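You operate a simulated robot arm through the tools that you are given. There is no shell and no other tool.

The job below is to be done with a simulated robot arm. You get a single attempt, and the scene is never put back.

Task
Open the right door of the steel bench, take the grey-banded dish and put it on the upper shelf inside the steel bench and shut the door again. Then turn the orange dose knob to 390 ml. Then open the spares drawer, put the narrow nozzle in the inside of the spares drawer, then shut the drawer. Then put one of the grey-capped tubes from the top of the test bench on top of the green squeegee. Then press the blue result button three times. The order counts. Set down upright: narrow nozzle.

Only the result counts: the job must be done as asked and must still hold three seconds after the hand-in. Knocking over, shifting, dropping, spilling or breaking anything else fails it.

Robot
A 7-joint arm with a fingered hand on a trunk, on a base that moves. Base frame: it is fixed to the floor where the robot stands at the start and does not move with it; the origin is under the middle of the robot, x ahead of it, y to its left, z up. Readings come in cm, degrees, newtons and seconds.
With the tool pointing down near the work surface it reaches from about 36 to 72 cm from the robot's upright axis, wherever it stands. Its first joint turns from -69.0 to 172.0 degrees. Places, roughly: blue result button [-1040, -1200, 90]; green squeegee (24x5x15 cm) [-830, -1190, 90]; grey-banded dish (7x7x3 cm) [-20, 360, 90]; grey-capped tube (3x3x10 cm) [-1010, -1260, 90]; inside of the spares drawer [-1030, -1230, 10]; narrow nozzle (4x4x5 cm) [-980, -1280, 90]; orange dose knob [-120, -810, 80]; right door of the steel bench [10, 300, 50]; spares drawer [-1020, -1220, 20]; upper shelf inside the steel bench [10, 340, 50]. Payload 3.4 kg.
The tool frame sits at the grasp point between the pads (the TCP): z along the fingers, y along the line on which they close. The tips reach 2.5 cm beyond it. The gripper opens to 8.8 cm; its body begins 2.9 cm behind the TCP. The gripper is a hand of 4 fingers: y runs from the thumb to the fingers, the wrist lies at [-1.3, -9.7, -16.2] in the tool frame, and closing takes about 1.5 s.
Orientation is that of the tool frame in the base frame, as a unit quaternion [x, y, z, w]. With the fingers straight down and the wrist toward the robot, the tool's x, y and z point along [0, 1, 0], [1, 0, 0] and [0, 0, -1] of the base frame.

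Tools
- The arm moves only by the tool servo_tool. Its argument "deltas" is a list of rows, each a list of 6 numbers: the shift along the tool's x, y, z in units of 50 mm (1.0 is 50 mm), then the turn, a rotation vector about the tool's x, y, z in units of 5 degrees (1.0 is 5 degrees). In form: [[tx, ty, tz, wx, wy, wz], ...]. A call has 1 to 20 rows; each row shifts and turns the commanded pose from where the row before left it, along the tool's axes as they then stand. "grip" is the gripper command, from -1 (shut) to 1 (fully open), values between in proportion, set as the call begins (left out, the last holds). A call with a number of a shift or a turn outside -1 to 1 is refused whole. Rows are played at 5 a second. More than 5 cm and 8.6 degrees between two rows, or a gripper value outside its range, and nothing of the call is played. Where a pose cannot be reached the arm comes as near as it can. A force on the tool above 40 N (or 10 N above the force at the start of the call, whichever is more), or a blocked arm, ends the call early, and 0.2 s more pass. Each finger travels about 10.8 cm/s and halts on what it meets, pressing with about 25 N; the grip force reading is that of the motor and also rises with nothing between the fingers. The clock runs only during rows and for 0.2 s after the last one: add rows that do not move to give the fingers time. It gives the time, the measured TCP pose, the force on the tool (base axes), the opening and the grip force at its end, in the units of the frame above (readings bear some noise), with the torque about the TCP (base axes, N m) and any sound that the robot's microphone picked up.
- Cameras (640 x 400 px; columns grow to the right, rows downward): "scene" is now at [15.47, -1.21, 118.47]; the picture's right is [-0.12, -0.99, 0.00], its down [-0.56, 0.07, -0.83] and it looks along [0.82, -0.10, -0.56] (base axes); focal length 266 px, centre (320, 200). "wrist" rides on the gripper at [6.4, -8.3, -9.8] in the tool frame; the picture's right is [-0.62, 0.37, -0.69], its down [-0.71, -0.63, 0.30] and it looks along [-0.32, 0.68, 0.65] (tool axes); focal length 265 px, centre (320, 200). There is no depth. A picture from a camera that has moved, and an enlarged one, comes with that camera's place and axes in the base frame and with its lens. The place of the scene camera against the robot may be out by one fixed shift of up to 2.5 cm in any direction.
- grab_frame(camera): a new picture of that camera. The clock stands still meanwhile.
- raise_lower(by): slides the trunk up (or, below 0, down) by that many cm; the arm and the scene camera ride with it, the base frame stays. It gives what a move gives, with no picture.
- base_move(legs): drives the robot by 1 to 6 legs, each [ahead, left, turn to the left] in cm, cm and degrees, along the robot's own axes; the way and the turn of a leg run together, so that a leg with both is an arc; at most 150 cm and 180 degrees a leg. The arm and the cameras ride along, it lands a little off, and it stops where it bumps. It gives what a move gives.
- finger_targets(index, middle, ring, thumb_bend, thumb_turn): sets how far each is bent, from 0 (flat) to 1 (curled in); at 0.3 the hand is open as for a grip, at 0.7 the pads meet at the TCP. One left out holds its place. A second passes; each finger stops where it meets its share of the squeeze, and holds until it gets a number again. A gripper value or a shape takes the hand back. It gives what a move gives, with no picture; readings hold the bend of each and the force on the fingers (four entries, about 0 where the hand has none), thumb and palm. thumb_turn goes from beside the hand (0) to across from the fingers (1), as for a grip.
- grasp_type(shape): the hand has 4 fingers and takes this shape, open, in about a second: jaw (thumb against the fingers, like two jaws); tri (thumb and two fingers); tip (a fingertip pinch); poke (one finger out to press); point (the index stretched); flat (the hand flat); cup (the hand cupped); fist (a fist). The gripper value then closes the fingers along that shape, each until it touches; the sizes above hold for jaw. It gives what a move gives, with no picture.
- head_to(pan, tilt): turns the head with the scene camera to pan (to the left, within 86 degrees either way) and tilt (down, from -29 to 69), counted from straight ahead of the robot. It gives what a move gives.
- enlarge(camera, box): a new picture of the part [left, top, right, bottom] of that camera's present view, enlarged. The clock stands still meanwhile.
- hand_in(): hands the job in; it is judged then, once.

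Nothing tells you exact positions but the pictures and the camera data. Unless the task says otherwise, let go and move clear before handing in.

The tools are called after "Call:" as a command line: name --pt "numbers of a row" for each row, then --argument value for the rest, lists and objects as JSON in quotes. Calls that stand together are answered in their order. servo_tool: Moves the arm, as the interface text tells. Its arguments: {"type":"object","properties":{"deltas":{"type":"array","items":{"type":"array","items":{"type":"number"}}},"grip":{"type":"number"}},"required":["deltas"]} The other tools are called the same way: raise_lower (by) moves the trunk up or down; grasp_type (shape) gives the hand a shape; finger_targets (index, middle, ring, thumb_bend, thumb_turn) moves the fingers one by one; base_move (legs) drives the base; head_to (pan, tilt) turns the head that bears the scene camera; grab_frame (camera) takes a picture; enlarge (camera, box) takes an enlarged picture of a part of a camera's view; hand_in () hands the job in.

At the start:

```text
time_s: 0.0
ee_pos: [45.47, 3.99, 92.49]
orientation: [0.707, 0.707, 0.0, 0.0]
contact_force: [0.9, 0.7, 0.0]
ft_torque: [0.01, 0.03, -0.01]
grip_width: 8.77
grasp_force: 0.1
shape: jaw
bend: [0.3, 0.3, 0.3, 0.3, 0.98]
finger forces: [0.1, 0.1, 0.1, 0.0, 0.0, 0.1]
trunk travel left (down, up): [-47.5, 36.5]
robot x, y, heading: [-0.24, 0.3, 0.1]
head pan, tilt (commanded): [-6.8, 34.2]
```

scene: 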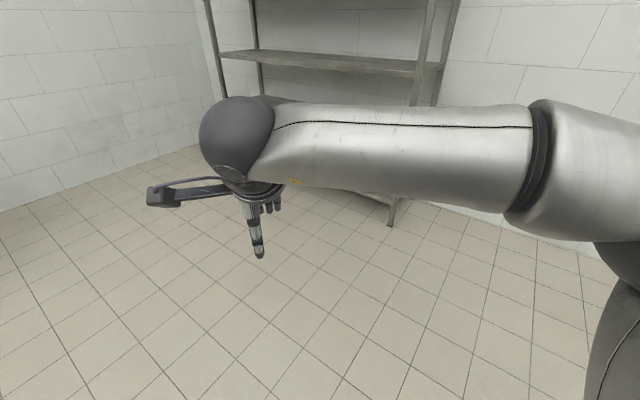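
wrist: 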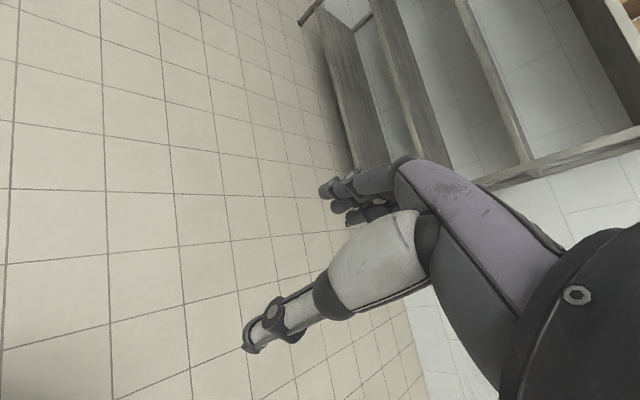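

I see a bare room with a shelf rack ahead and the arm stretched out in front. The steel bench should be about 3 m to my left, so I look around with the head first.

Call:
head_to --pan 80 --tilt 15

Call:
grab_frame --camera "scene"

```text
time_s: 1.6
ee_pos: [45.47, 3.97, 92.53]
orientation: [0.707, 0.707, 0.0, 0.0]
contact_force: [-1.3, -1.6, 0.9]
ft_torque: [0.03, 0.0, -0.02]
grip_width: 8.8
grasp_force: 0.0
shape: jaw
bend: [0.3, 0.3, 0.3, 0.3, 0.98]
finger forces: [0.0, 0.0, 0.0, 0.0, 0.0, 0.1]
trunk travel left (down, up): [-47.5, 36.5]
robot x, y, heading: [-0.08, -0.17, -0.1]
head pan, tilt (commanded): [80.0, 15.0]
```

```text
taken
camera scene: at [8.31, 9.03, 121.55], right [0.98, -0.17, 0.0], down [-0.05, -0.26, -0.97], along [0.17, 0.95, -0.26], focal length 266 px, centre (320, 200)
```

scene: 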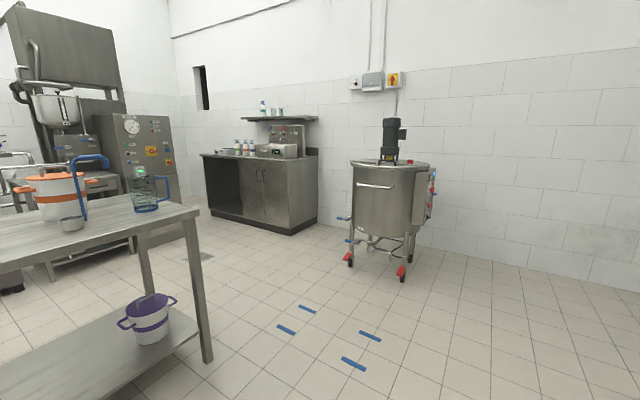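

The steel bench stands straight ahead in this view, about 3 m off, with bottles and an instrument on top. I enlarge it to see the doors and the dish.

Call:
enlarge --camera "scene" --box '[190, 90, 330, 240]'

Call:
enlarge --camera "scene" --box '[0, 0, 240, 400]'

```text
2.67 times, centred on (260, 165) of scene
camera zoom: at [8.31, 9.03, 121.55], right [0.98, -0.17, 0.0], down [-0.05, -0.26, -0.97], along [0.17, 0.95, -0.26], focal length 708 px, centre (480, 293)
```

zoom: 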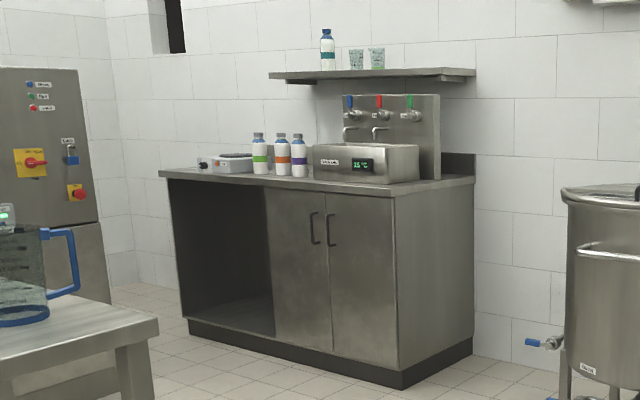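

```text
1.00 times, centred on (120, 200) of scene (not enlarged: the box is as wide or as high as the picture)
camera zoom: at [8.31, 9.03, 121.55], right [0.98, -0.17, 0.0], down [-0.05, -0.26, -0.97], along [0.17, 0.95, -0.26], focal length 266 px, centre (520, 200)
```

zoom: 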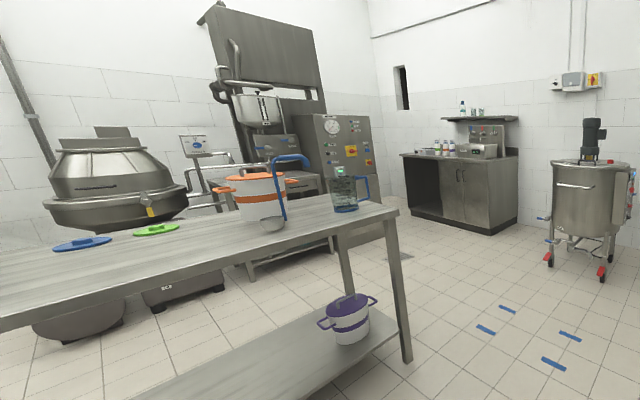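

The steel bench stands turned by roughly 45 degrees, its front facing me, with the two doors on its right half. I keep clear of the near table by going right of it and drive closer, turning to face the bench.

Call:
base_move --legs '[[30, 0, 0], [0, 110, 0], [0, 0, 50]]'

Call:
head_to --pan 35 --tilt 20

Call:
grab_frame --camera "scene"

```text
time_s: 11.3
ee_pos: [54.95, 150.72, 92.42]
orientation: [0.33, 0.944, 0.0, 0.0]
contact_force: [0.9, 0.0, -0.4]
ft_torque: [-0.02, 0.01, -0.01]
grip_width: 8.77
grasp_force: 0.1
shape: jaw
bend: [0.3, 0.3, 0.3, 0.3, 0.98]
finger forces: [0.0, 0.0, 0.1, 0.0, 0.1, 0.0]
trunk travel left (down, up): [-47.5, 36.5]
robot x, y, heading: [29.73, 112.32, 51.5]
head pan, tilt (commanded): [80.0, 15.0]
```

```text
time_s: 12.4
ee_pos: [55.04, 150.75, 92.52]
orientation: [0.33, 0.944, 0.0, 0.0]
contact_force: [-0.7, 0.1, 0.4]
ft_torque: [0.0, 0.01, 0.01]
grip_width: 8.76
grasp_force: 0.1
shape: jaw
bend: [0.3, 0.3, 0.3, 0.3, 0.98]
finger forces: [0.0, 0.0, 0.0, 0.0, 0.0, 0.0]
trunk travel left (down, up): [-47.5, 36.5]
robot x, y, heading: [30.23, 112.49, 51.6]
head pan, tilt (commanded): [35.0, 20.0]
```

```text
taken
camera scene: at [35.12, 125.58, 120.74], right [1.0, -0.06, 0.0], down [-0.02, -0.34, -0.94], along [0.06, 0.94, -0.34], focal length 266 px, centre (320, 200)
```

scene: 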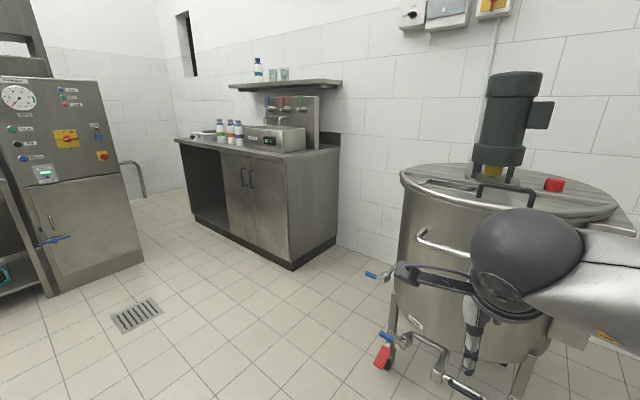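

The bench's front runs from about (-85, 403) to (23, 302), facing me at a heading of about 47.5 degrees, and the tank and table leave a free lane between them. I drive up that lane to about 90 cm in front of the right door.

Call:
base_move --legs '[[40, 40, 0], [17.5, 130, 0], [0, 0, -4]]'

Call:
head_to --pan 0 --tilt 30

Call:
grab_frame --camera "scene"

Call:
grab_frame --camera "wrist"

```text
time_s: 22.1
ee_pos: [-31.92, 297.26, 92.42]
orientation: [0.387, 0.922, 0.001, 0.0]
contact_force: [-0.8, -0.4, -0.2]
ft_torque: [0.02, -0.02, 0.0]
grip_width: 8.78
grasp_force: 0.0
shape: jaw
bend: [0.3, 0.3, 0.3, 0.3, 0.98]
finger forces: [0.0, 0.1, 0.0, 0.1, 0.0, 0.0]
trunk travel left (down, up): [-47.5, 36.5]
robot x, y, heading: [-61.41, 262.62, 44.4]
head pan, tilt (commanded): [35.0, 20.0]
```

```text
time_s: 23.1
ee_pos: [-31.85, 297.37, 92.6]
orientation: [0.389, 0.921, 0.001, 0.0]
contact_force: [0.2, 0.4, 0.2]
ft_torque: [-0.01, -0.01, 0.0]
grip_width: 8.77
grasp_force: 0.0
shape: jaw
bend: [0.3, 0.3, 0.3, 0.3, 0.98]
finger forces: [0.0, 0.0, 0.0, 0.0, 0.0, 0.1]
trunk travel left (down, up): [-47.5, 36.5]
robot x, y, heading: [-61.58, 262.64, 44.2]
head pan, tilt (commanded): [0.0, 30.0]
```

```text
taken
camera scene: at [-49.85, 272.28, 119.13], right [0.7, -0.71, 0.0], down [-0.36, -0.35, -0.87], along [0.62, 0.61, -0.5], focal length 266 px, centre (320, 200)
```

scene: 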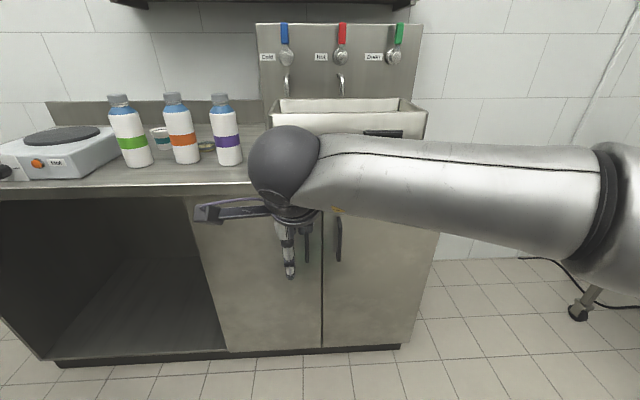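

```text
taken
camera wrist: at [-42.37, 296.18, 102.3], right [0.7, -0.19, 0.69], down [0.05, -0.95, -0.3], along [0.72, 0.25, -0.65], focal length 265 px, centre (320, 200)
```

wrist: 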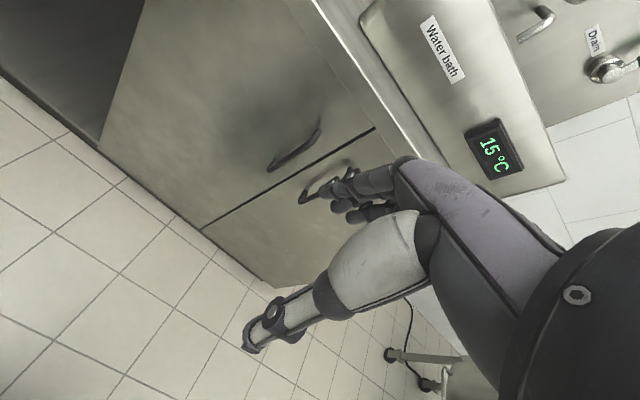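

I'm in front of the doors; behind the three bottles there seem to be small dishes on the bench top. I enlarge that area and the door handles.

Call:
enlarge --camera "scene" --box '[90, 80, 270, 200]'

Call:
enlarge --camera "scene" --box '[250, 180, 450, 360]'

```text
3.33 times, centred on (180, 140) of scene
camera zoom: at [-49.85, 272.28, 119.13], right [0.7, -0.71, 0.0], down [-0.36, -0.35, -0.87], along [0.62, 0.61, -0.5], focal length 885 px, centre (787, 400)
```

zoom: 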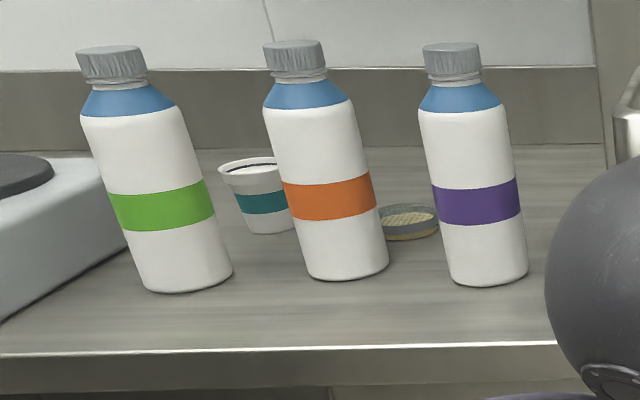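

```text
2.22 times, centred on (350, 270) of scene
camera zoom: at [-49.85, 272.28, 119.13], right [0.7, -0.71, 0.0], down [-0.36, -0.35, -0.87], along [0.62, 0.61, -0.5], focal length 590 px, centre (253, 44)
```

zoom: 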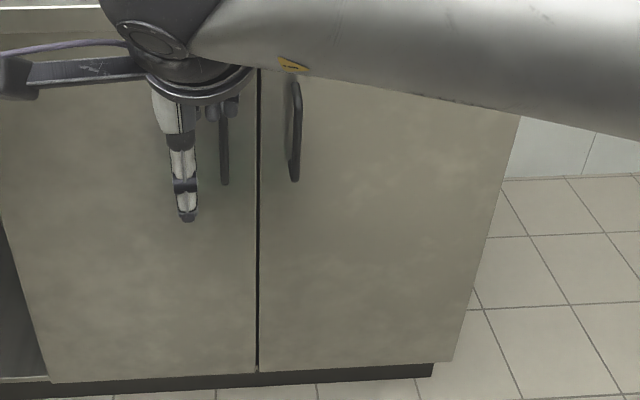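

The grey-banded dish (low, with yellow contents) sits behind the orange bottle at about (-15, 359); the right door's handle is a vertical bar at about (-1.7, 312), z 62-78. I now turn the hand so the fingers point ahead with the closing line level, to grip the bar.

Call:
servo_tool --pt "0 0 0 -0.924 0.924 0.924" --pt "0 0 0 -0.924 0.924 0.924" --pt "0 0 0 -0.924 0.924 0.924" --pt "0 0 0 -0.924 0.924 0.924" --pt "0 0 0 -0.924 0.924 0.924" --pt "0 0 0 -0.924 0.924 0.924" --pt "0 0 0 -0.924 0.924 0.924" --pt "0 0 0 -0.924 0.924 0.924" --pt "0 0 0 -0.924 0.924 0.924" --pt "0 0 0 -0.924 0.924 0.924" --pt "0 0 0 -0.924 0.924 0.924" --pt "0 0 0 -0.924 0.924 0.924" --pt "0 0 0 -0.924 0.924 0.924" --pt "0 0 0 -0.924 0.924 0.924" --pt "0 0 0 -0.924 0.924 0.924"

Call:
grab_frame --camera "scene"

Call:
grab_frame --camera "wrist"

```text
time_s: 26.3
ee_pos: [-31.8, 297.43, 92.53]
orientation: [0.654, 0.265, 0.655, -0.268]
contact_force: [0.1, -0.3, 0.1]
ft_torque: [0.02, 0.01, -0.03]
grip_width: 8.76
grasp_force: 0.1
shape: jaw
bend: [0.3, 0.3, 0.3, 0.3, 0.98]
finger forces: [0.0, 0.0, 0.1, 0.1, 0.1, 0.1]
trunk travel left (down, up): [-47.5, 36.5]
robot x, y, heading: [-61.32, 262.85, 44.3]
head pan, tilt (commanded): [0.0, 30.0]
```

```text
taken
camera scene: at [-49.85, 272.31, 119.13], right [0.7, -0.71, 0.0], down [-0.36, -0.35, -0.87], along [0.62, 0.61, -0.5], focal length 266 px, centre (320, 200)
```

scene: 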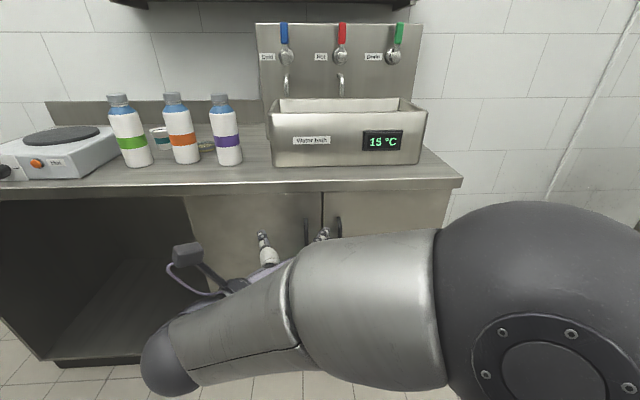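

```text
taken
camera wrist: at [-44.76, 296.53, 98.9], right [-0.24, -0.75, -0.62], down [-0.22, 0.66, -0.71], along [0.95, -0.03, -0.32], focal length 265 px, centre (320, 200)
```

wrist: 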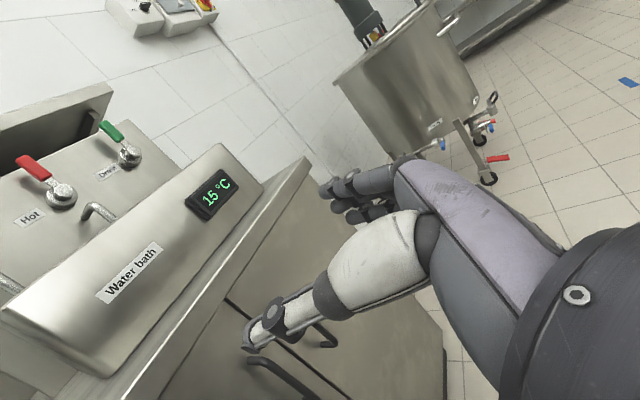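

The hand now points ahead. I lower the trunk so the hand is at handle height and look with the wrist camera to fix the handle's place.

Call:
raise_lower --by -22

Call:
grab_frame --camera "wrist"

Call:
grab_frame --camera "scene"

```text
time_s: 28.6
ee_pos: [-31.82, 297.49, 70.58]
orientation: [0.655, 0.267, 0.655, -0.267]
contact_force: [0.1, -0.6, 0.8]
ft_torque: [-0.01, 0.04, 0.03]
grip_width: 8.77
grasp_force: 0.0
shape: jaw
bend: [0.3, 0.3, 0.3, 0.3, 0.98]
finger forces: [0.0, 0.1, 0.1, 0.0, 0.0, 0.1]
trunk travel left (down, up): [-25.5, 58.5]
robot x, y, heading: [-61.79, 262.33, 44.2]
head pan, tilt (commanded): [0.0, 30.0]
```

```text
taken
camera wrist: at [-44.74, 296.51, 76.91], right [-0.24, -0.75, -0.62], down [-0.22, 0.66, -0.71], along [0.95, -0.03, -0.32], focal length 265 px, centre (320, 200)
```

wrist: 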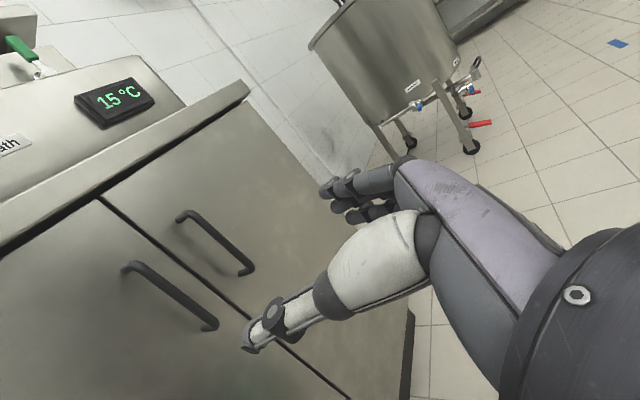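

```text
taken
camera scene: at [-49.85, 272.28, 97.13], right [0.7, -0.71, 0.0], down [-0.36, -0.35, -0.87], along [0.62, 0.61, -0.5], focal length 266 px, centre (320, 200)
```

scene: 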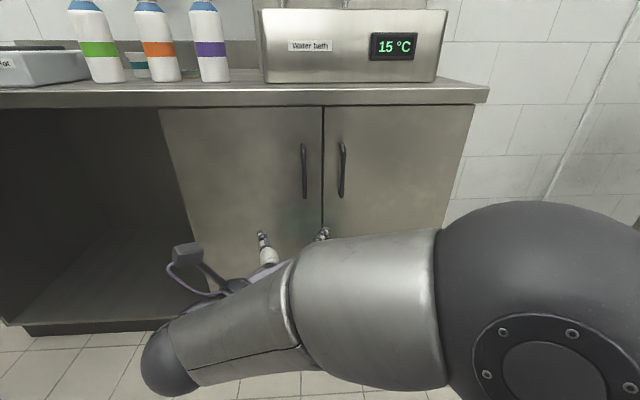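

The handle shows clearly: bar at about (-1.5, 312.2), z 62-76. I align the hand with the bench's normal and move to about 10 cm short of the bar.

Call:
servo_tool --pt "0 0 0 0.7 0 0" --pt "-0.053 0.42 0.71 0 0 0" --pt "-0.053 0.42 0.71 0 0 0" --pt "-0.053 0.42 0.71 0 0 0" --pt "-0.053 0.42 0.71 0 0 0" --pt "-0.053 0.42 0.71 0 0 0" --pt "-0.053 0.42 0.71 0 0 0" --pt "0 0 0 0 0 0" --grip 1

Call:
grab_frame --camera "wrist"

Call:
grab_frame --camera "scene"

```text
time_s: 30.4
ee_pos: [-8.31, 304.41, 68.93]
orientation: [0.646, 0.287, 0.646, -0.287]
contact_force: [-0.3, -0.4, -0.8]
ft_torque: [0.02, -0.03, 0.02]
grip_width: 8.78
grasp_force: 0.1
shape: jaw
bend: [0.3, 0.3, 0.3, 0.3, 0.98]
finger forces: [0.0, 0.1, 0.0, 0.1, 0.0, 0.0]
trunk travel left (down, up): [-25.5, 58.5]
robot x, y, heading: [-61.86, 262.96, 44.2]
head pan, tilt (commanded): [0.0, 30.0]
```

```text
taken
camera wrist: at [-21.07, 302.81, 75.39], right [-0.19, -0.76, -0.62], down [-0.26, 0.65, -0.71], along [0.95, 0.03, -0.32], focal length 265 px, centre (320, 200)
```

wrist: 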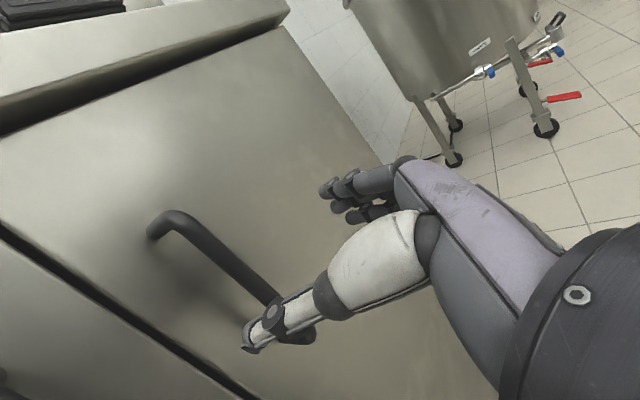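

```text
taken
camera scene: at [-49.84, 272.28, 97.13], right [0.7, -0.71, 0.0], down [-0.36, -0.35, -0.87], along [0.62, 0.61, -0.5], focal length 266 px, centre (320, 200)
```

scene: 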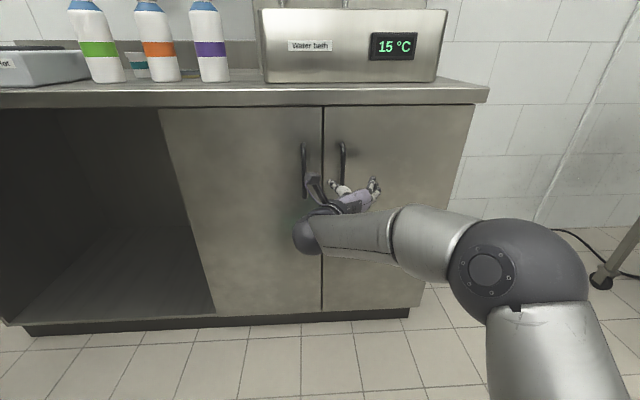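

The bar lies straight ahead between thumb and fingers, about 10 cm off. I move 5 cm closer and look again to check the depth.

Call:
servo_tool --pt "0 0 0.5 0 0 0" --pt "0 0 0.5 0 0 0" --pt "0 0 0 0 0 0"

Call:
grab_frame --camera "wrist"

Call:
enlarge --camera "scene" --box '[260, 110, 440, 260]'

```text
time_s: 31.2
ee_pos: [-4.98, 308.5, 69.01]
orientation: [0.646, 0.287, 0.646, -0.288]
contact_force: [0.6, 0.8, 0.2]
ft_torque: [0.02, -0.03, 0.03]
grip_width: 8.77
grasp_force: 0.1
shape: jaw
bend: [0.3, 0.3, 0.3, 0.3, 0.98]
finger forces: [0.0, 0.1, 0.1, 0.0, 0.0, 0.0]
trunk travel left (down, up): [-25.5, 58.5]
robot x, y, heading: [-61.64, 262.52, 44.3]
head pan, tilt (commanded): [0.0, 30.0]
```

```text
taken
camera wrist: at [-17.75, 306.77, 75.49], right [-0.19, -0.76, -0.62], down [-0.26, 0.65, -0.71], along [0.95, 0.03, -0.32], focal length 265 px, centre (320, 200)
```

wrist: 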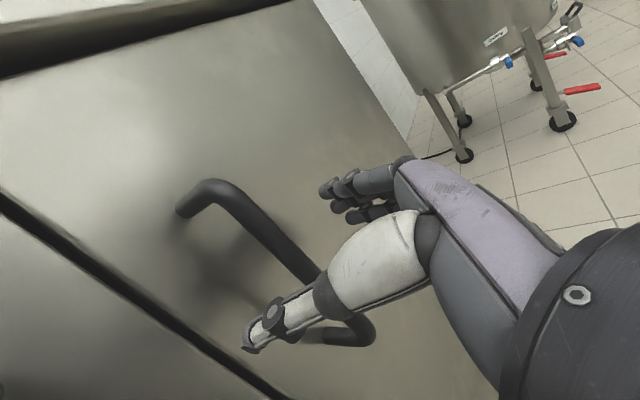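

```text
2.67 times, centred on (350, 185) of scene
camera zoom: at [-49.84, 272.28, 97.13], right [0.7, -0.71, 0.0], down [-0.36, -0.35, -0.87], along [0.62, 0.61, -0.5], focal length 708 px, centre (240, 240)
```

zoom: 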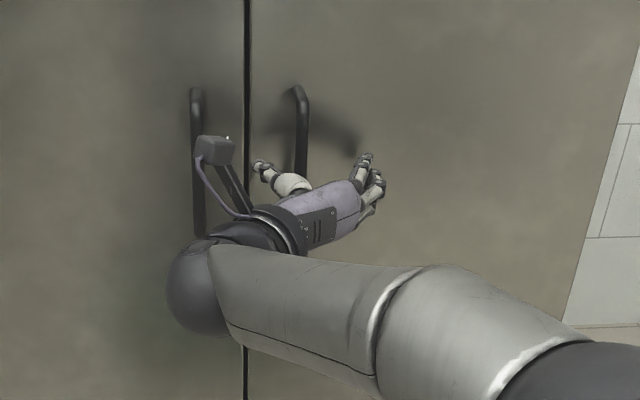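

The bar is now only about 3 cm ahead of the grasp point and centred. I move 2.5 cm ahead and close the hand on it.

Call:
servo_tool --pt "0 0 0.25 0 0 0" --pt "0 0 0.25 0 0 0" --pt "0 0 0 0 0 0"

Call:
grab_frame --camera "wrist"

```text
time_s: 32.0
ee_pos: [-3.19, 310.25, 69.06]
orientation: [0.646, 0.287, 0.646, -0.288]
contact_force: [-0.8, -0.6, -0.1]
ft_torque: [-0.01, 0.04, 0.01]
grip_width: 8.78
grasp_force: 0.1
shape: jaw
bend: [0.3, 0.3, 0.3, 0.3, 0.98]
finger forces: [0.1, 0.0, 0.0, 0.0, 0.0, 0.0]
trunk travel left (down, up): [-25.5, 58.5]
robot x, y, heading: [-61.58, 262.53, 44.4]
head pan, tilt (commanded): [0.0, 30.0]
```

```text
taken
camera wrist: at [-16.0, 308.63, 75.43], right [-0.19, -0.76, -0.62], down [-0.26, 0.65, -0.71], along [0.95, 0.03, -0.32], focal length 265 px, centre (320, 200)
```

wrist: 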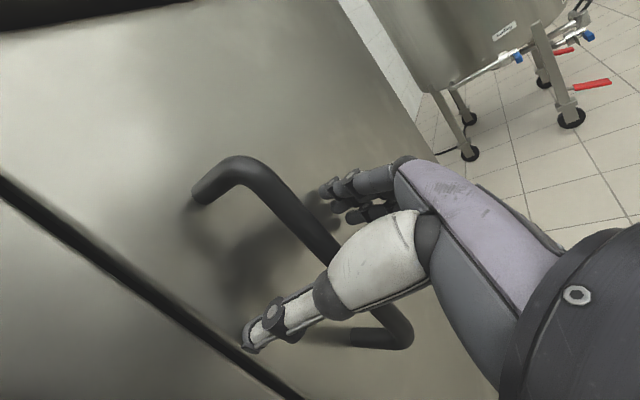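

The bar now runs between the thumb and the fingers. I close the hand.

Call:
servo_tool --pt "0 0 0 0 0 0" --pt "0 0 0 0 0 0" --pt "0 0 0 0 0 0" --pt "0 0 0 0 0 0" --pt "0 0 0 0 0 0" --pt "0 0 0 0 0 0" --pt "0 0 0 0 0 0" --pt "0 0 0 0 0 0" --grip -1

Call:
grab_frame --camera "wrist"

```text
time_s: 33.8
ee_pos: [-3.25, 310.61, 69.01]
orientation: [0.646, 0.288, 0.646, -0.288]
contact_force: [-11.1, 10.9, -1.2]
ft_torque: [-0.02, -0.01, -0.22]
grip_width: 0.6
grasp_force: 25.0
shape: jaw
bend: [0.73, 0.7, 0.7, 0.81, 1.0]
finger forces: [0.0, 0.0, 0.1, 0.0, 14.0, 0.0]
trunk travel left (down, up): [-25.5, 58.5]
robot x, y, heading: [-61.68, 262.44, 44.3]
head pan, tilt (commanded): [0.0, 30.0]
```

```text
taken
camera wrist: at [-16.17, 308.78, 75.41], right [-0.19, -0.76, -0.62], down [-0.26, 0.65, -0.72], along [0.95, 0.03, -0.32], focal length 265 px, centre (320, 200)
```

wrist: 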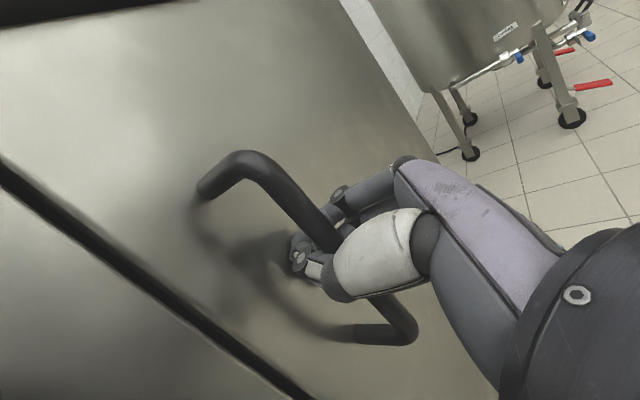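

The closed hand hooks the bar. I now pull the door along its arc, hinge about 33 cm to the right, turning the hand with it.

Call:
servo_tool --pt "0 0.044 -0.288 0.5 0 0" --pt "0 0.044 -0.288 0.5 0 0" --pt "0 0.044 -0.288 0.5 0 0" --pt "0 0.044 -0.288 0.5 0 0" --pt "0 0.044 -0.288 0.5 0 0" --pt "0 0.044 -0.288 0.5 0 0"

Call:
grab_frame --camera "scene"

Call:
grab_frame --camera "wrist"

```text
time_s: 35.2
ee_pos: [-7.54, 302.55, 68.89]
orientation: [0.602, 0.369, 0.605, -0.369]
contact_force: [-18.6, 6.2, 3.1]
ft_torque: [0.01, 0.03, -0.25]
grip_width: 0.65
grasp_force: 25.0
shape: jaw
bend: [0.73, 0.7, 0.7, 0.81, 1.0]
finger forces: [0.0, 0.0, 0.0, 0.0, 16.6, 0.0]
trunk travel left (down, up): [-25.5, 58.5]
robot x, y, heading: [-61.92, 262.36, 44.3]
head pan, tilt (commanded): [0.0, 30.0]
```

```text
taken
camera scene: at [-50.11, 272.33, 97.16], right [0.7, -0.71, 0.0], down [-0.35, -0.35, -0.87], along [0.62, 0.61, -0.5], focal length 266 px, centre (320, 200)
```

scene: 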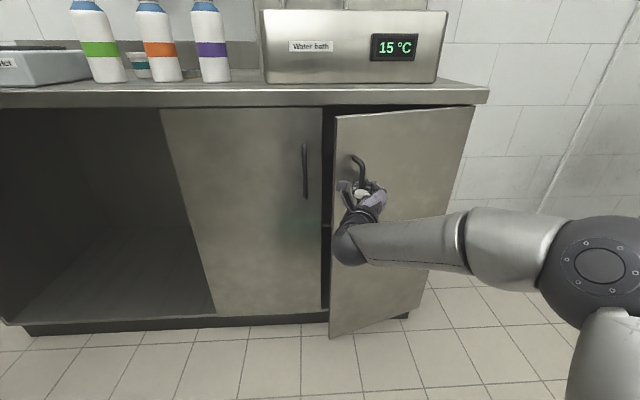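

```text
taken
camera wrist: at [-19.51, 297.65, 75.3], right [0.01, -0.78, -0.62], down [-0.42, 0.56, -0.72], along [0.91, 0.27, -0.32], focal length 265 px, centre (320, 200)
```

wrist: 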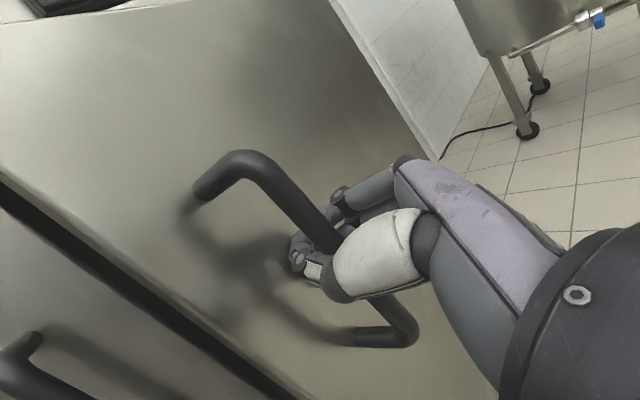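

The door is opening cleanly, about 15 degrees so far. I carry on along the arc.

Call:
servo_tool --pt "0 0.044 -0.288 0.5 0 0" --pt "0 0.044 -0.288 0.5 0 0" --pt "0 0.044 -0.288 0.5 0 0" --pt "0 0.044 -0.288 0.5 0 0" --pt "0 0.044 -0.288 0.5 0 0" --pt "0 0.044 -0.288 0.5 0 0" --pt "0 0.044 -0.288 0.5 0 0" --pt "0 0.044 -0.288 0.5 0 0" --pt "0 0.044 -0.288 0.5 0 0" --pt "0 0.044 -0.288 0.5 0 0" --pt "0 0.044 -0.288 0.5 0 0" --pt "0 0.044 -0.288 0.5 0 0"

Call:
grab_frame --camera "scene"

```text
time_s: 37.8
ee_pos: [-8.58, 285.26, 69.13]
orientation: [-0.488, -0.511, -0.488, 0.512]
contact_force: [-15.6, -4.2, -6.4]
ft_torque: [0.1, -0.07, -0.21]
grip_width: 0.74
grasp_force: 25.0
shape: jaw
bend: [0.73, 0.7, 0.7, 0.82, 1.0]
finger forces: [0.0, 0.0, 0.1, 0.1, 14.3, 0.0]
trunk travel left (down, up): [-25.5, 58.5]
robot x, y, heading: [-61.48, 262.63, 44.4]
head pan, tilt (commanded): [0.0, 30.0]
```

```text
taken
camera scene: at [-49.98, 272.22, 97.15], right [0.7, -0.71, 0.0], down [-0.36, -0.35, -0.87], along [0.62, 0.61, -0.5], focal length 266 px, centre (320, 200)
```

scene: 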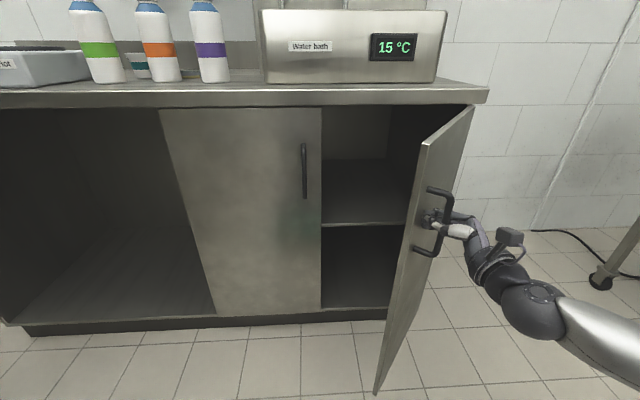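

The door is at about 45 degrees with the arm reaching round its outer side, and the upper shelf shows inside. I continue the arc.

Call:
servo_tool --pt "0 0.044 -0.288 0.5 0 0" --pt "0 0.044 -0.288 0.5 0 0" --pt "0 0.044 -0.288 0.5 0 0" --pt "0 0.044 -0.288 0.5 0 0" --pt "0 0.044 -0.288 0.5 0 0" --pt "0 0.044 -0.288 0.5 0 0" --pt "0 0.044 -0.288 0.5 0 0" --pt "0 0.044 -0.288 0.5 0 0" --pt "0 0.044 -0.288 0.5 0 0" --pt "0 0.044 -0.288 0.5 0 0" --pt "0 0.044 -0.288 0.5 0 0" --pt "0 0.044 -0.288 0.5 0 0"

Call:
grab_frame --camera "scene"

```text
time_s: 40.4
ee_pos: [-1.18, 269.67, 68.97]
orientation: [-0.337, -0.621, -0.339, 0.621]
contact_force: [-0.6, 0.0, -0.2]
ft_torque: [0.01, 0.0, 0.03]
grip_width: 0.44
grasp_force: 24.8
shape: jaw
bend: [0.72, 0.7, 0.7, 0.82, 1.0]
finger forces: [0.1, 0.0, 0.0, 0.1, 0.0, 0.0]
trunk travel left (down, up): [-25.5, 58.5]
robot x, y, heading: [-61.5, 262.36, 44.5]
head pan, tilt (commanded): [0.0, 30.0]
```

```text
taken
camera scene: at [-49.85, 272.27, 97.13], right [0.7, -0.71, 0.0], down [-0.36, -0.35, -0.87], along [0.62, 0.61, -0.5], focal length 266 px, centre (320, 200)
```

scene: 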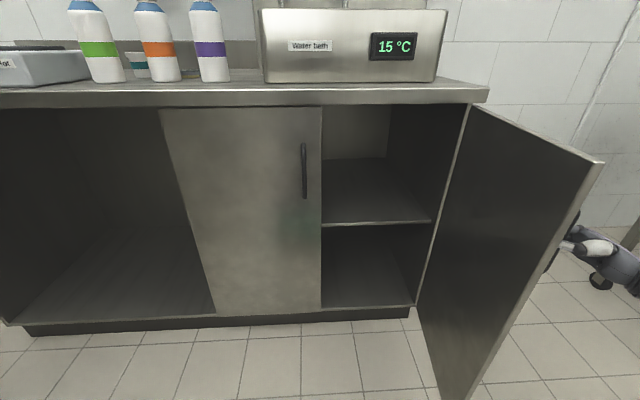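

The door stands open at about 83 degrees. I open the hand, back off the bar along the fingers, and raise the trunk so the arm clears the door.

Call:
servo_tool --pt "0 0 0 0 0 0" --pt "0 0 0 0 0 0" --pt "0 0 0 0 0 0" --pt "0 0 0 0 0 0" --pt "0 0 0 0 0 0" --pt "0 0 0 0 0 0" --pt "0 0 0 0 0 0" --pt "0 0 0 0 0 0" --grip 1

Call:
grab_frame --camera "wrist"

```text
time_s: 42.2
ee_pos: [-1.23, 269.7, 68.99]
orientation: [-0.338, -0.621, -0.34, 0.621]
contact_force: [-0.5, 1.2, 0.3]
ft_torque: [-0.05, -0.01, 0.03]
grip_width: 8.76
grasp_force: 0.0
shape: jaw
bend: [0.3, 0.3, 0.3, 0.3, 0.98]
finger forces: [0.0, 0.0, 0.0, 0.1, 0.1, 0.0]
trunk travel left (down, up): [-25.5, 58.5]
robot x, y, heading: [-61.5, 262.55, 44.5]
head pan, tilt (commanded): [0.0, 30.0]
```

```text
taken
camera wrist: at [-2.97, 256.97, 75.41], right [0.69, -0.38, -0.62], down [-0.69, -0.09, -0.71], along [0.22, 0.92, -0.32], focal length 265 px, centre (320, 200)
```

wrist: 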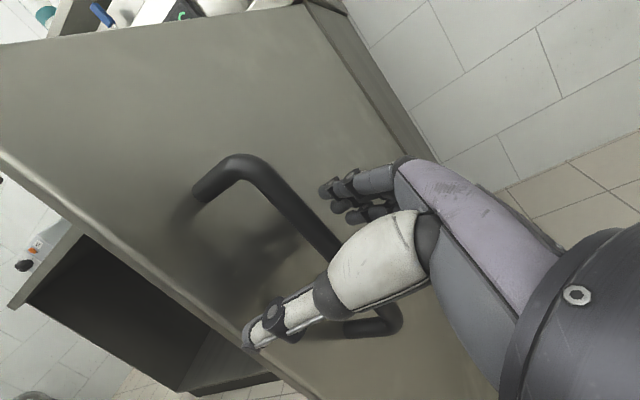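

The bar is free in the open hand. I back away 10 cm along the fingers.

Call:
servo_tool --pt "0 0 -0.4 0 0 0" --pt "0 0 -0.4 0 0 0" --pt "0 0 -0.4 0 0 0" --pt "0 0 -0.4 0 0 0" --pt "0 0 -0.4 0 0 0" --pt "0 0 0 0 0 0"

Call:
raise_lower --by 42

Call:
grab_frame --camera "scene"

```text
time_s: 43.6
ee_pos: [3.23, 263.1, 68.96]
orientation: [-0.339, -0.62, -0.339, 0.621]
contact_force: [0.1, 0.0, 0.3]
ft_torque: [0.02, 0.02, -0.01]
grip_width: 8.79
grasp_force: 0.0
shape: jaw
bend: [0.3, 0.3, 0.3, 0.3, 0.98]
finger forces: [0.1, 0.1, 0.0, 0.1, 0.1, 0.1]
out of reach, approached as far as the arm can: row 5
trunk travel left (down, up): [-25.5, 58.5]
robot x, y, heading: [-61.37, 262.51, 44.2]
head pan, tilt (commanded): [0.0, 30.0]
```

```text
refused: 42 is not a number from -40 to 40
```

```text
taken
camera scene: at [-49.84, 272.27, 97.13], right [0.7, -0.71, 0.0], down [-0.36, -0.35, -0.87], along [0.62, 0.61, -0.5], focal length 266 px, centre (320, 200)
```

scene: 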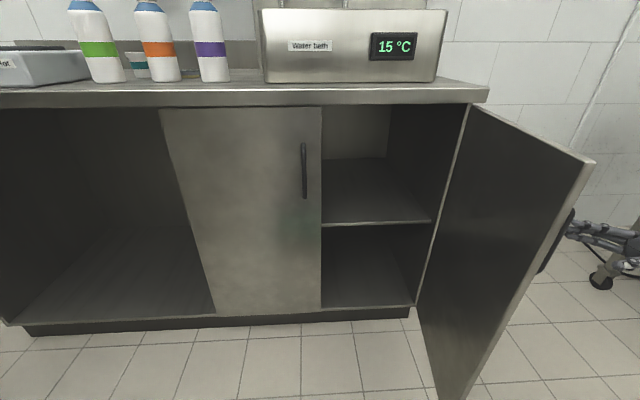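

The hand is clear of the handle. I raise the trunk 40 cm so the arm passes above the door top.

Call:
raise_lower --by 40

Call:
head_to --pan 0 --tilt 40

Call:
grab_frame --camera "scene"

Call:
enlarge --camera "scene" --box '[90, 60, 250, 160]'

```text
time_s: 47.4
ee_pos: [3.06, 263.08, 108.86]
orientation: [0.338, 0.621, 0.339, -0.621]
contact_force: [-0.6, 0.5, 0.0]
ft_torque: [-0.01, -0.04, 0.0]
grip_width: 8.75
grasp_force: 0.1
shape: jaw
bend: [0.3, 0.3, 0.3, 0.3, 0.98]
finger forces: [0.0, 0.1, 0.1, 0.0, 0.0, 0.0]
trunk travel left (down, up): [-65.5, 18.5]
robot x, y, heading: [-61.87, 262.4, 44.5]
head pan, tilt (commanded): [0.0, 30.0]
```

```text
time_s: 48.2
ee_pos: [3.26, 263.11, 108.91]
orientation: [0.339, 0.621, 0.339, -0.62]
contact_force: [-0.5, 0.0, -0.4]
ft_torque: [-0.01, 0.01, -0.03]
grip_width: 8.79
grasp_force: 0.0
shape: jaw
bend: [0.3, 0.3, 0.3, 0.3, 0.98]
finger forces: [0.1, 0.1, 0.0, 0.1, 0.0, 0.0]
trunk travel left (down, up): [-65.5, 18.5]
robot x, y, heading: [-61.54, 263.12, 44.6]
head pan, tilt (commanded): [0.0, 40.0]
```

```text
taken
camera scene: at [-50.23, 271.89, 135.6], right [0.7, -0.71, 0.0], down [-0.46, -0.45, -0.77], along [0.55, 0.54, -0.64], focal length 266 px, centre (320, 200)
```

scene: 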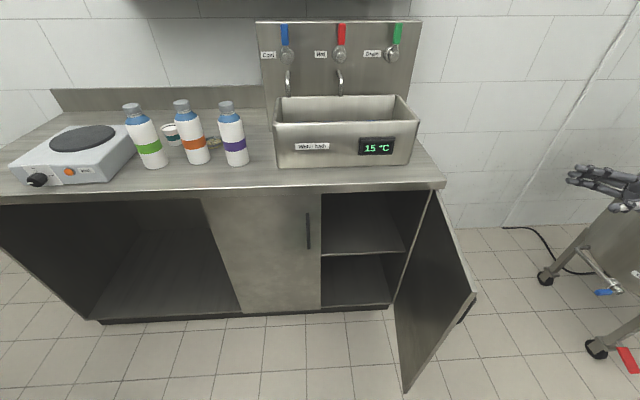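

```text
4.00 times, centred on (170, 110) of scene
camera zoom: at [-50.23, 271.89, 135.6], right [0.7, -0.71, 0.0], down [-0.46, -0.45, -0.77], along [0.55, 0.54, -0.64], focal length 1062 px, centre (920, 560)
```

zoom: 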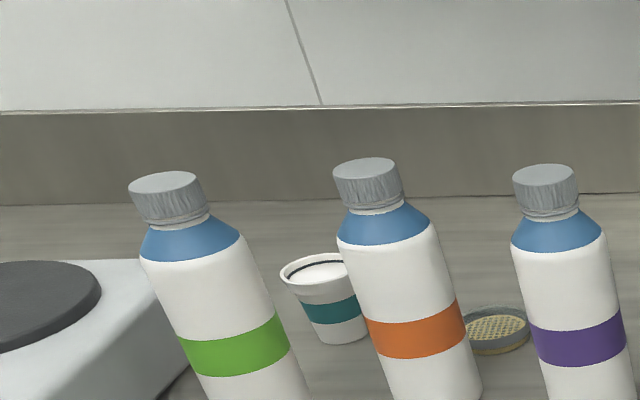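

The dish stands behind the gap between the orange and purple bottles at about (-17, 355), bench top near z 90. I swing the arm back over the door, then turn the hand to point down.

Call:
servo_tool --pt "0 -0.135 0.561 -1 0 0" --pt "0 -0.183 0.547 -1 0 0" --pt "0 -0.23 0.529 -1 0 0" --pt "0 -0.275 0.507 -1 0 0" --pt "0 -0.318 0.481 -1 0 0" --pt "0 -0.359 0.452 -1 0 0" --pt "0 -0.397 0.419 -1 0 0" --pt "0 -0.432 0.382 -1 0 0" --pt "0 -0.464 0.343 -1 0 0" --pt "0 -0.492 0.301 -1 0 0" --pt "0 -0.516 0.257 -1 0 0" --pt "0 -0.537 0.211 -1 0 0" --pt "0 -0.553 0.164 -1 0 0" --pt "0 -0.565 0.115 -1 0 0" --pt "0 -0.573 0.065 -1 0 0"

Call:
servo_tool --pt "0 0 0 0.924 -0.924 -0.924" --pt "0 0 0 0.924 -0.924 -0.924" --pt "0 0 0 0.924 -0.924 -0.924" --pt "0 0 0 0.924 -0.924 -0.924" --pt "0 0 0 0.924 -0.924 -0.924" --pt "0 0 0 0.924 -0.924 -0.924" --pt "0 0 0 0.924 -0.924 -0.924" --pt "0 0 0 0.924 -0.924 -0.924" --pt "0 0 0 0.924 -0.924 -0.924" --pt "0 0 0 0.924 -0.924 -0.924" --pt "0 0 0 0.924 -0.924 -0.924" --pt "0 0 0 0.924 -0.924 -0.924" --pt "0 0 0 0.924 -0.924 -0.924" --pt "0 0 0 0.924 -0.924 -0.924" --pt "0 0 0 0.924 -0.924 -0.924"

Call:
grab_frame --camera "scene"

Call:
grab_frame --camera "wrist"

```text
time_s: 51.4
ee_pos: [-25.76, 294.59, 109.48]
orientation: [0.647, 0.287, 0.646, -0.287]
contact_force: [-0.2, 0.4, 0.4]
ft_torque: [0.01, -0.04, -0.03]
grip_width: 8.78
grasp_force: 0.1
shape: jaw
bend: [0.3, 0.3, 0.3, 0.3, 0.98]
finger forces: [0.0, 0.1, 0.0, 0.1, 0.0, 0.0]
out of reach, approached as far as the arm can: row 8, 9, 10
trunk travel left (down, up): [-65.5, 18.5]
robot x, y, heading: [-61.57, 262.21, 44.4]
head pan, tilt (commanded): [0.0, 40.0]
```

```text
time_s: 54.6
ee_pos: [-25.62, 294.42, 109.54]
orientation: [0.36, 0.933, -0.001, 0.001]
contact_force: [0.8, -0.1, -0.6]
ft_torque: [0.01, -0.01, -0.01]
grip_width: 8.81
grasp_force: 0.0
shape: jaw
bend: [0.3, 0.3, 0.3, 0.3, 0.98]
finger forces: [0.0, 0.1, 0.0, 0.0, 0.1, 0.0]
trunk travel left (down, up): [-65.5, 18.5]
robot x, y, heading: [-61.35, 262.53, 44.4]
head pan, tilt (commanded): [0.0, 40.0]
```

```text
taken
camera scene: at [-50.21, 271.96, 135.59], right [0.7, -0.71, 0.0], down [-0.46, -0.45, -0.77], along [0.55, 0.54, -0.64], focal length 266 px, centre (320, 200)
```

scene: 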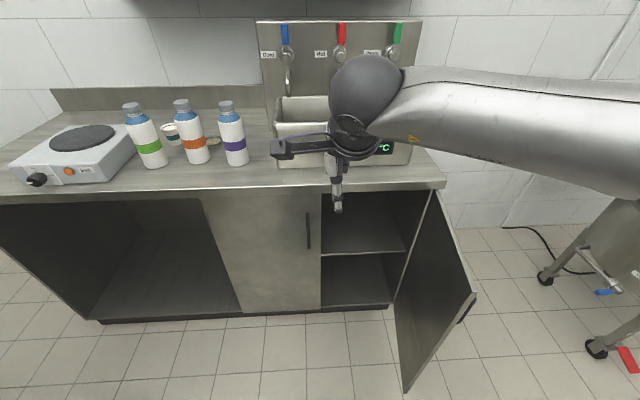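

```text
taken
camera wrist: at [-35.98, 292.69, 119.37], right [0.71, -0.14, 0.69], down [0.11, -0.95, -0.3], along [0.7, 0.29, -0.65], focal length 265 px, centre (320, 200)
```

wrist: 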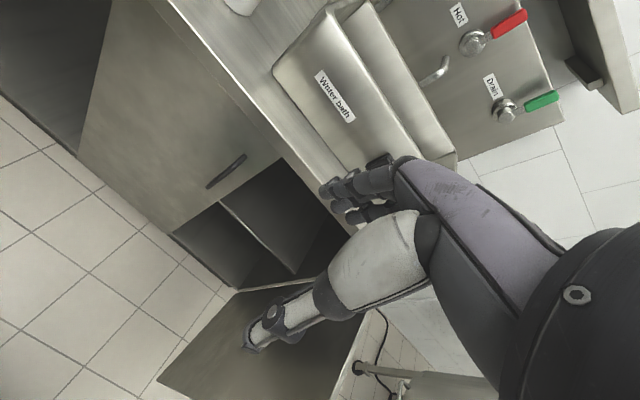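

The hand points down again. I raise the trunk further so the hand clears the bottles, then drive closer to the bench and a little left.

Call:
raise_lower --by 18

Call:
base_move --legs '[[17, 18, 3.4], [15, 0, 0]]'

Call:
head_to --pan 10 --tilt 50

Call:
grab_frame --camera "scene"

Call:
grab_frame --camera "wrist"

```text
time_s: 56.6
ee_pos: [-25.56, 294.48, 127.65]
orientation: [0.359, 0.933, 0.0, 0.0]
contact_force: [-0.5, -0.4, -0.4]
ft_torque: [-0.02, 0.01, 0.0]
grip_width: 8.76
grasp_force: 0.0
shape: jaw
bend: [0.3, 0.3, 0.3, 0.3, 0.98]
finger forces: [0.1, 0.1, 0.0, 0.0, 0.0, 0.0]
trunk travel left (down, up): [-83.5, 0.5]
robot x, y, heading: [-61.53, 262.63, 44.1]
head pan, tilt (commanded): [0.0, 40.0]
```

```text
time_s: 59.4
ee_pos: [-18.65, 333.33, 127.65]
orientation: [0.331, 0.944, 0.0, 0.0]
contact_force: [0.7, -0.4, -0.6]
ft_torque: [-0.03, 0.01, 0.0]
grip_width: 8.77
grasp_force: 0.0
shape: jaw
bend: [0.3, 0.3, 0.3, 0.3, 0.98]
finger forces: [0.0, 0.0, 0.1, 0.0, 0.1, 0.0]
trunk travel left (down, up): [-83.5, 0.5]
robot x, y, heading: [-52.91, 299.16, 48.1]
head pan, tilt (commanded): [0.0, 40.0]
```

```text
time_s: 60.1
ee_pos: [-18.58, 333.4, 127.54]
orientation: [0.331, 0.944, -0.001, -0.001]
contact_force: [0.8, -0.1, 0.2]
ft_torque: [-0.03, 0.03, -0.01]
grip_width: 8.76
grasp_force: 0.1
shape: jaw
bend: [0.3, 0.3, 0.3, 0.3, 0.98]
finger forces: [0.0, 0.1, 0.1, 0.0, 0.0, 0.0]
trunk travel left (down, up): [-83.5, 0.5]
robot x, y, heading: [-52.42, 299.42, 47.9]
head pan, tilt (commanded): [10.0, 50.0]
```

```text
taken
camera scene: at [-43.48, 309.47, 152.18], right [0.85, -0.53, 0.0], down [-0.41, -0.65, -0.64], along [0.34, 0.54, -0.77], focal length 266 px, centre (320, 200)
```

scene: 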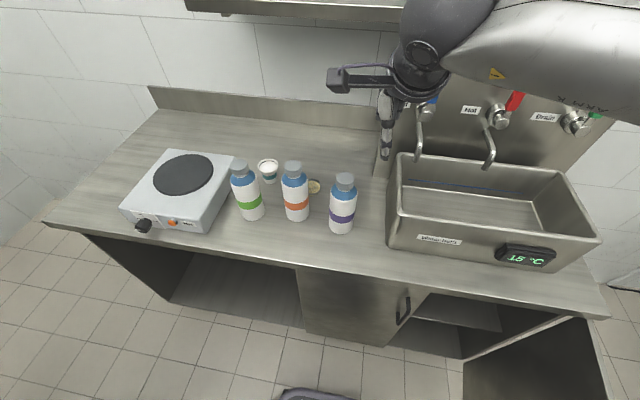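

```text
taken
camera wrist: at [-28.93, 330.92, 137.38], right [0.71, -0.1, 0.69], down [0.16, -0.94, -0.3], along [0.68, 0.33, -0.65], focal length 265 px, centre (320, 200)
```

wrist: 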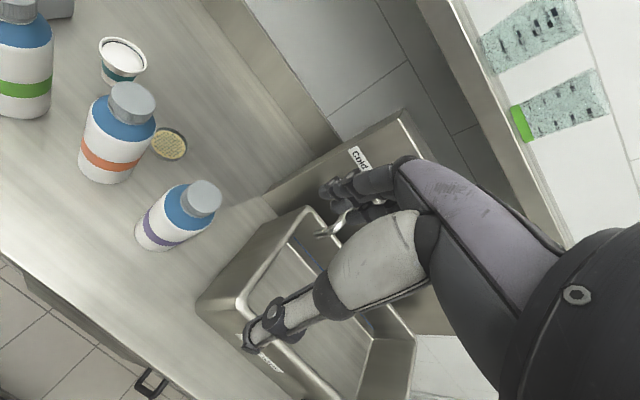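

From the wrist camera I place the dish at about (-18.1, 357.5), orange bottle (-25.5, 352.3), purple (-17.6, 342.6); I'll grip the dish sideways (thumb left, fingers right) from above. I first check how close my base stands to the bench.

Call:
head_to --pan 0 --tilt 69

Call:
grab_frame --camera "scene"

```text
time_s: 60.9
ee_pos: [-18.7, 333.42, 127.48]
orientation: [0.331, 0.944, 0.0, -0.001]
contact_force: [0.5, -0.1, -0.5]
ft_torque: [-0.03, 0.01, 0.03]
grip_width: 8.77
grasp_force: 0.1
shape: jaw
bend: [0.3, 0.3, 0.3, 0.3, 0.98]
finger forces: [0.1, 0.0, 0.0, 0.0, 0.0, 0.0]
trunk travel left (down, up): [-83.5, 0.5]
robot x, y, heading: [-52.78, 299.4, 47.7]
head pan, tilt (commanded): [0.0, 68.8]
```

```text
taken
camera scene: at [-43.87, 307.08, 149.99], right [0.74, -0.67, 0.0], down [-0.62, -0.69, -0.36], along [0.24, 0.27, -0.93], focal length 266 px, centre (320, 200)
```

scene: 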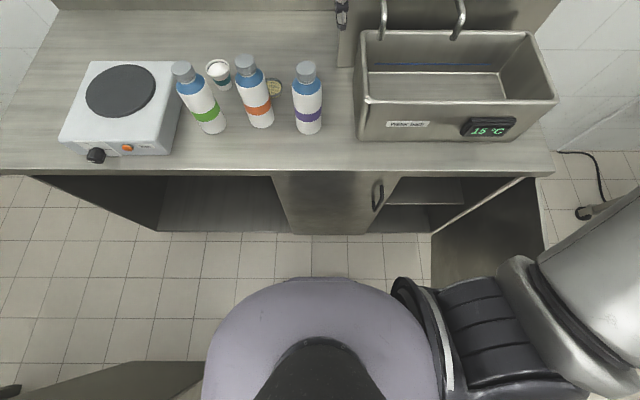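

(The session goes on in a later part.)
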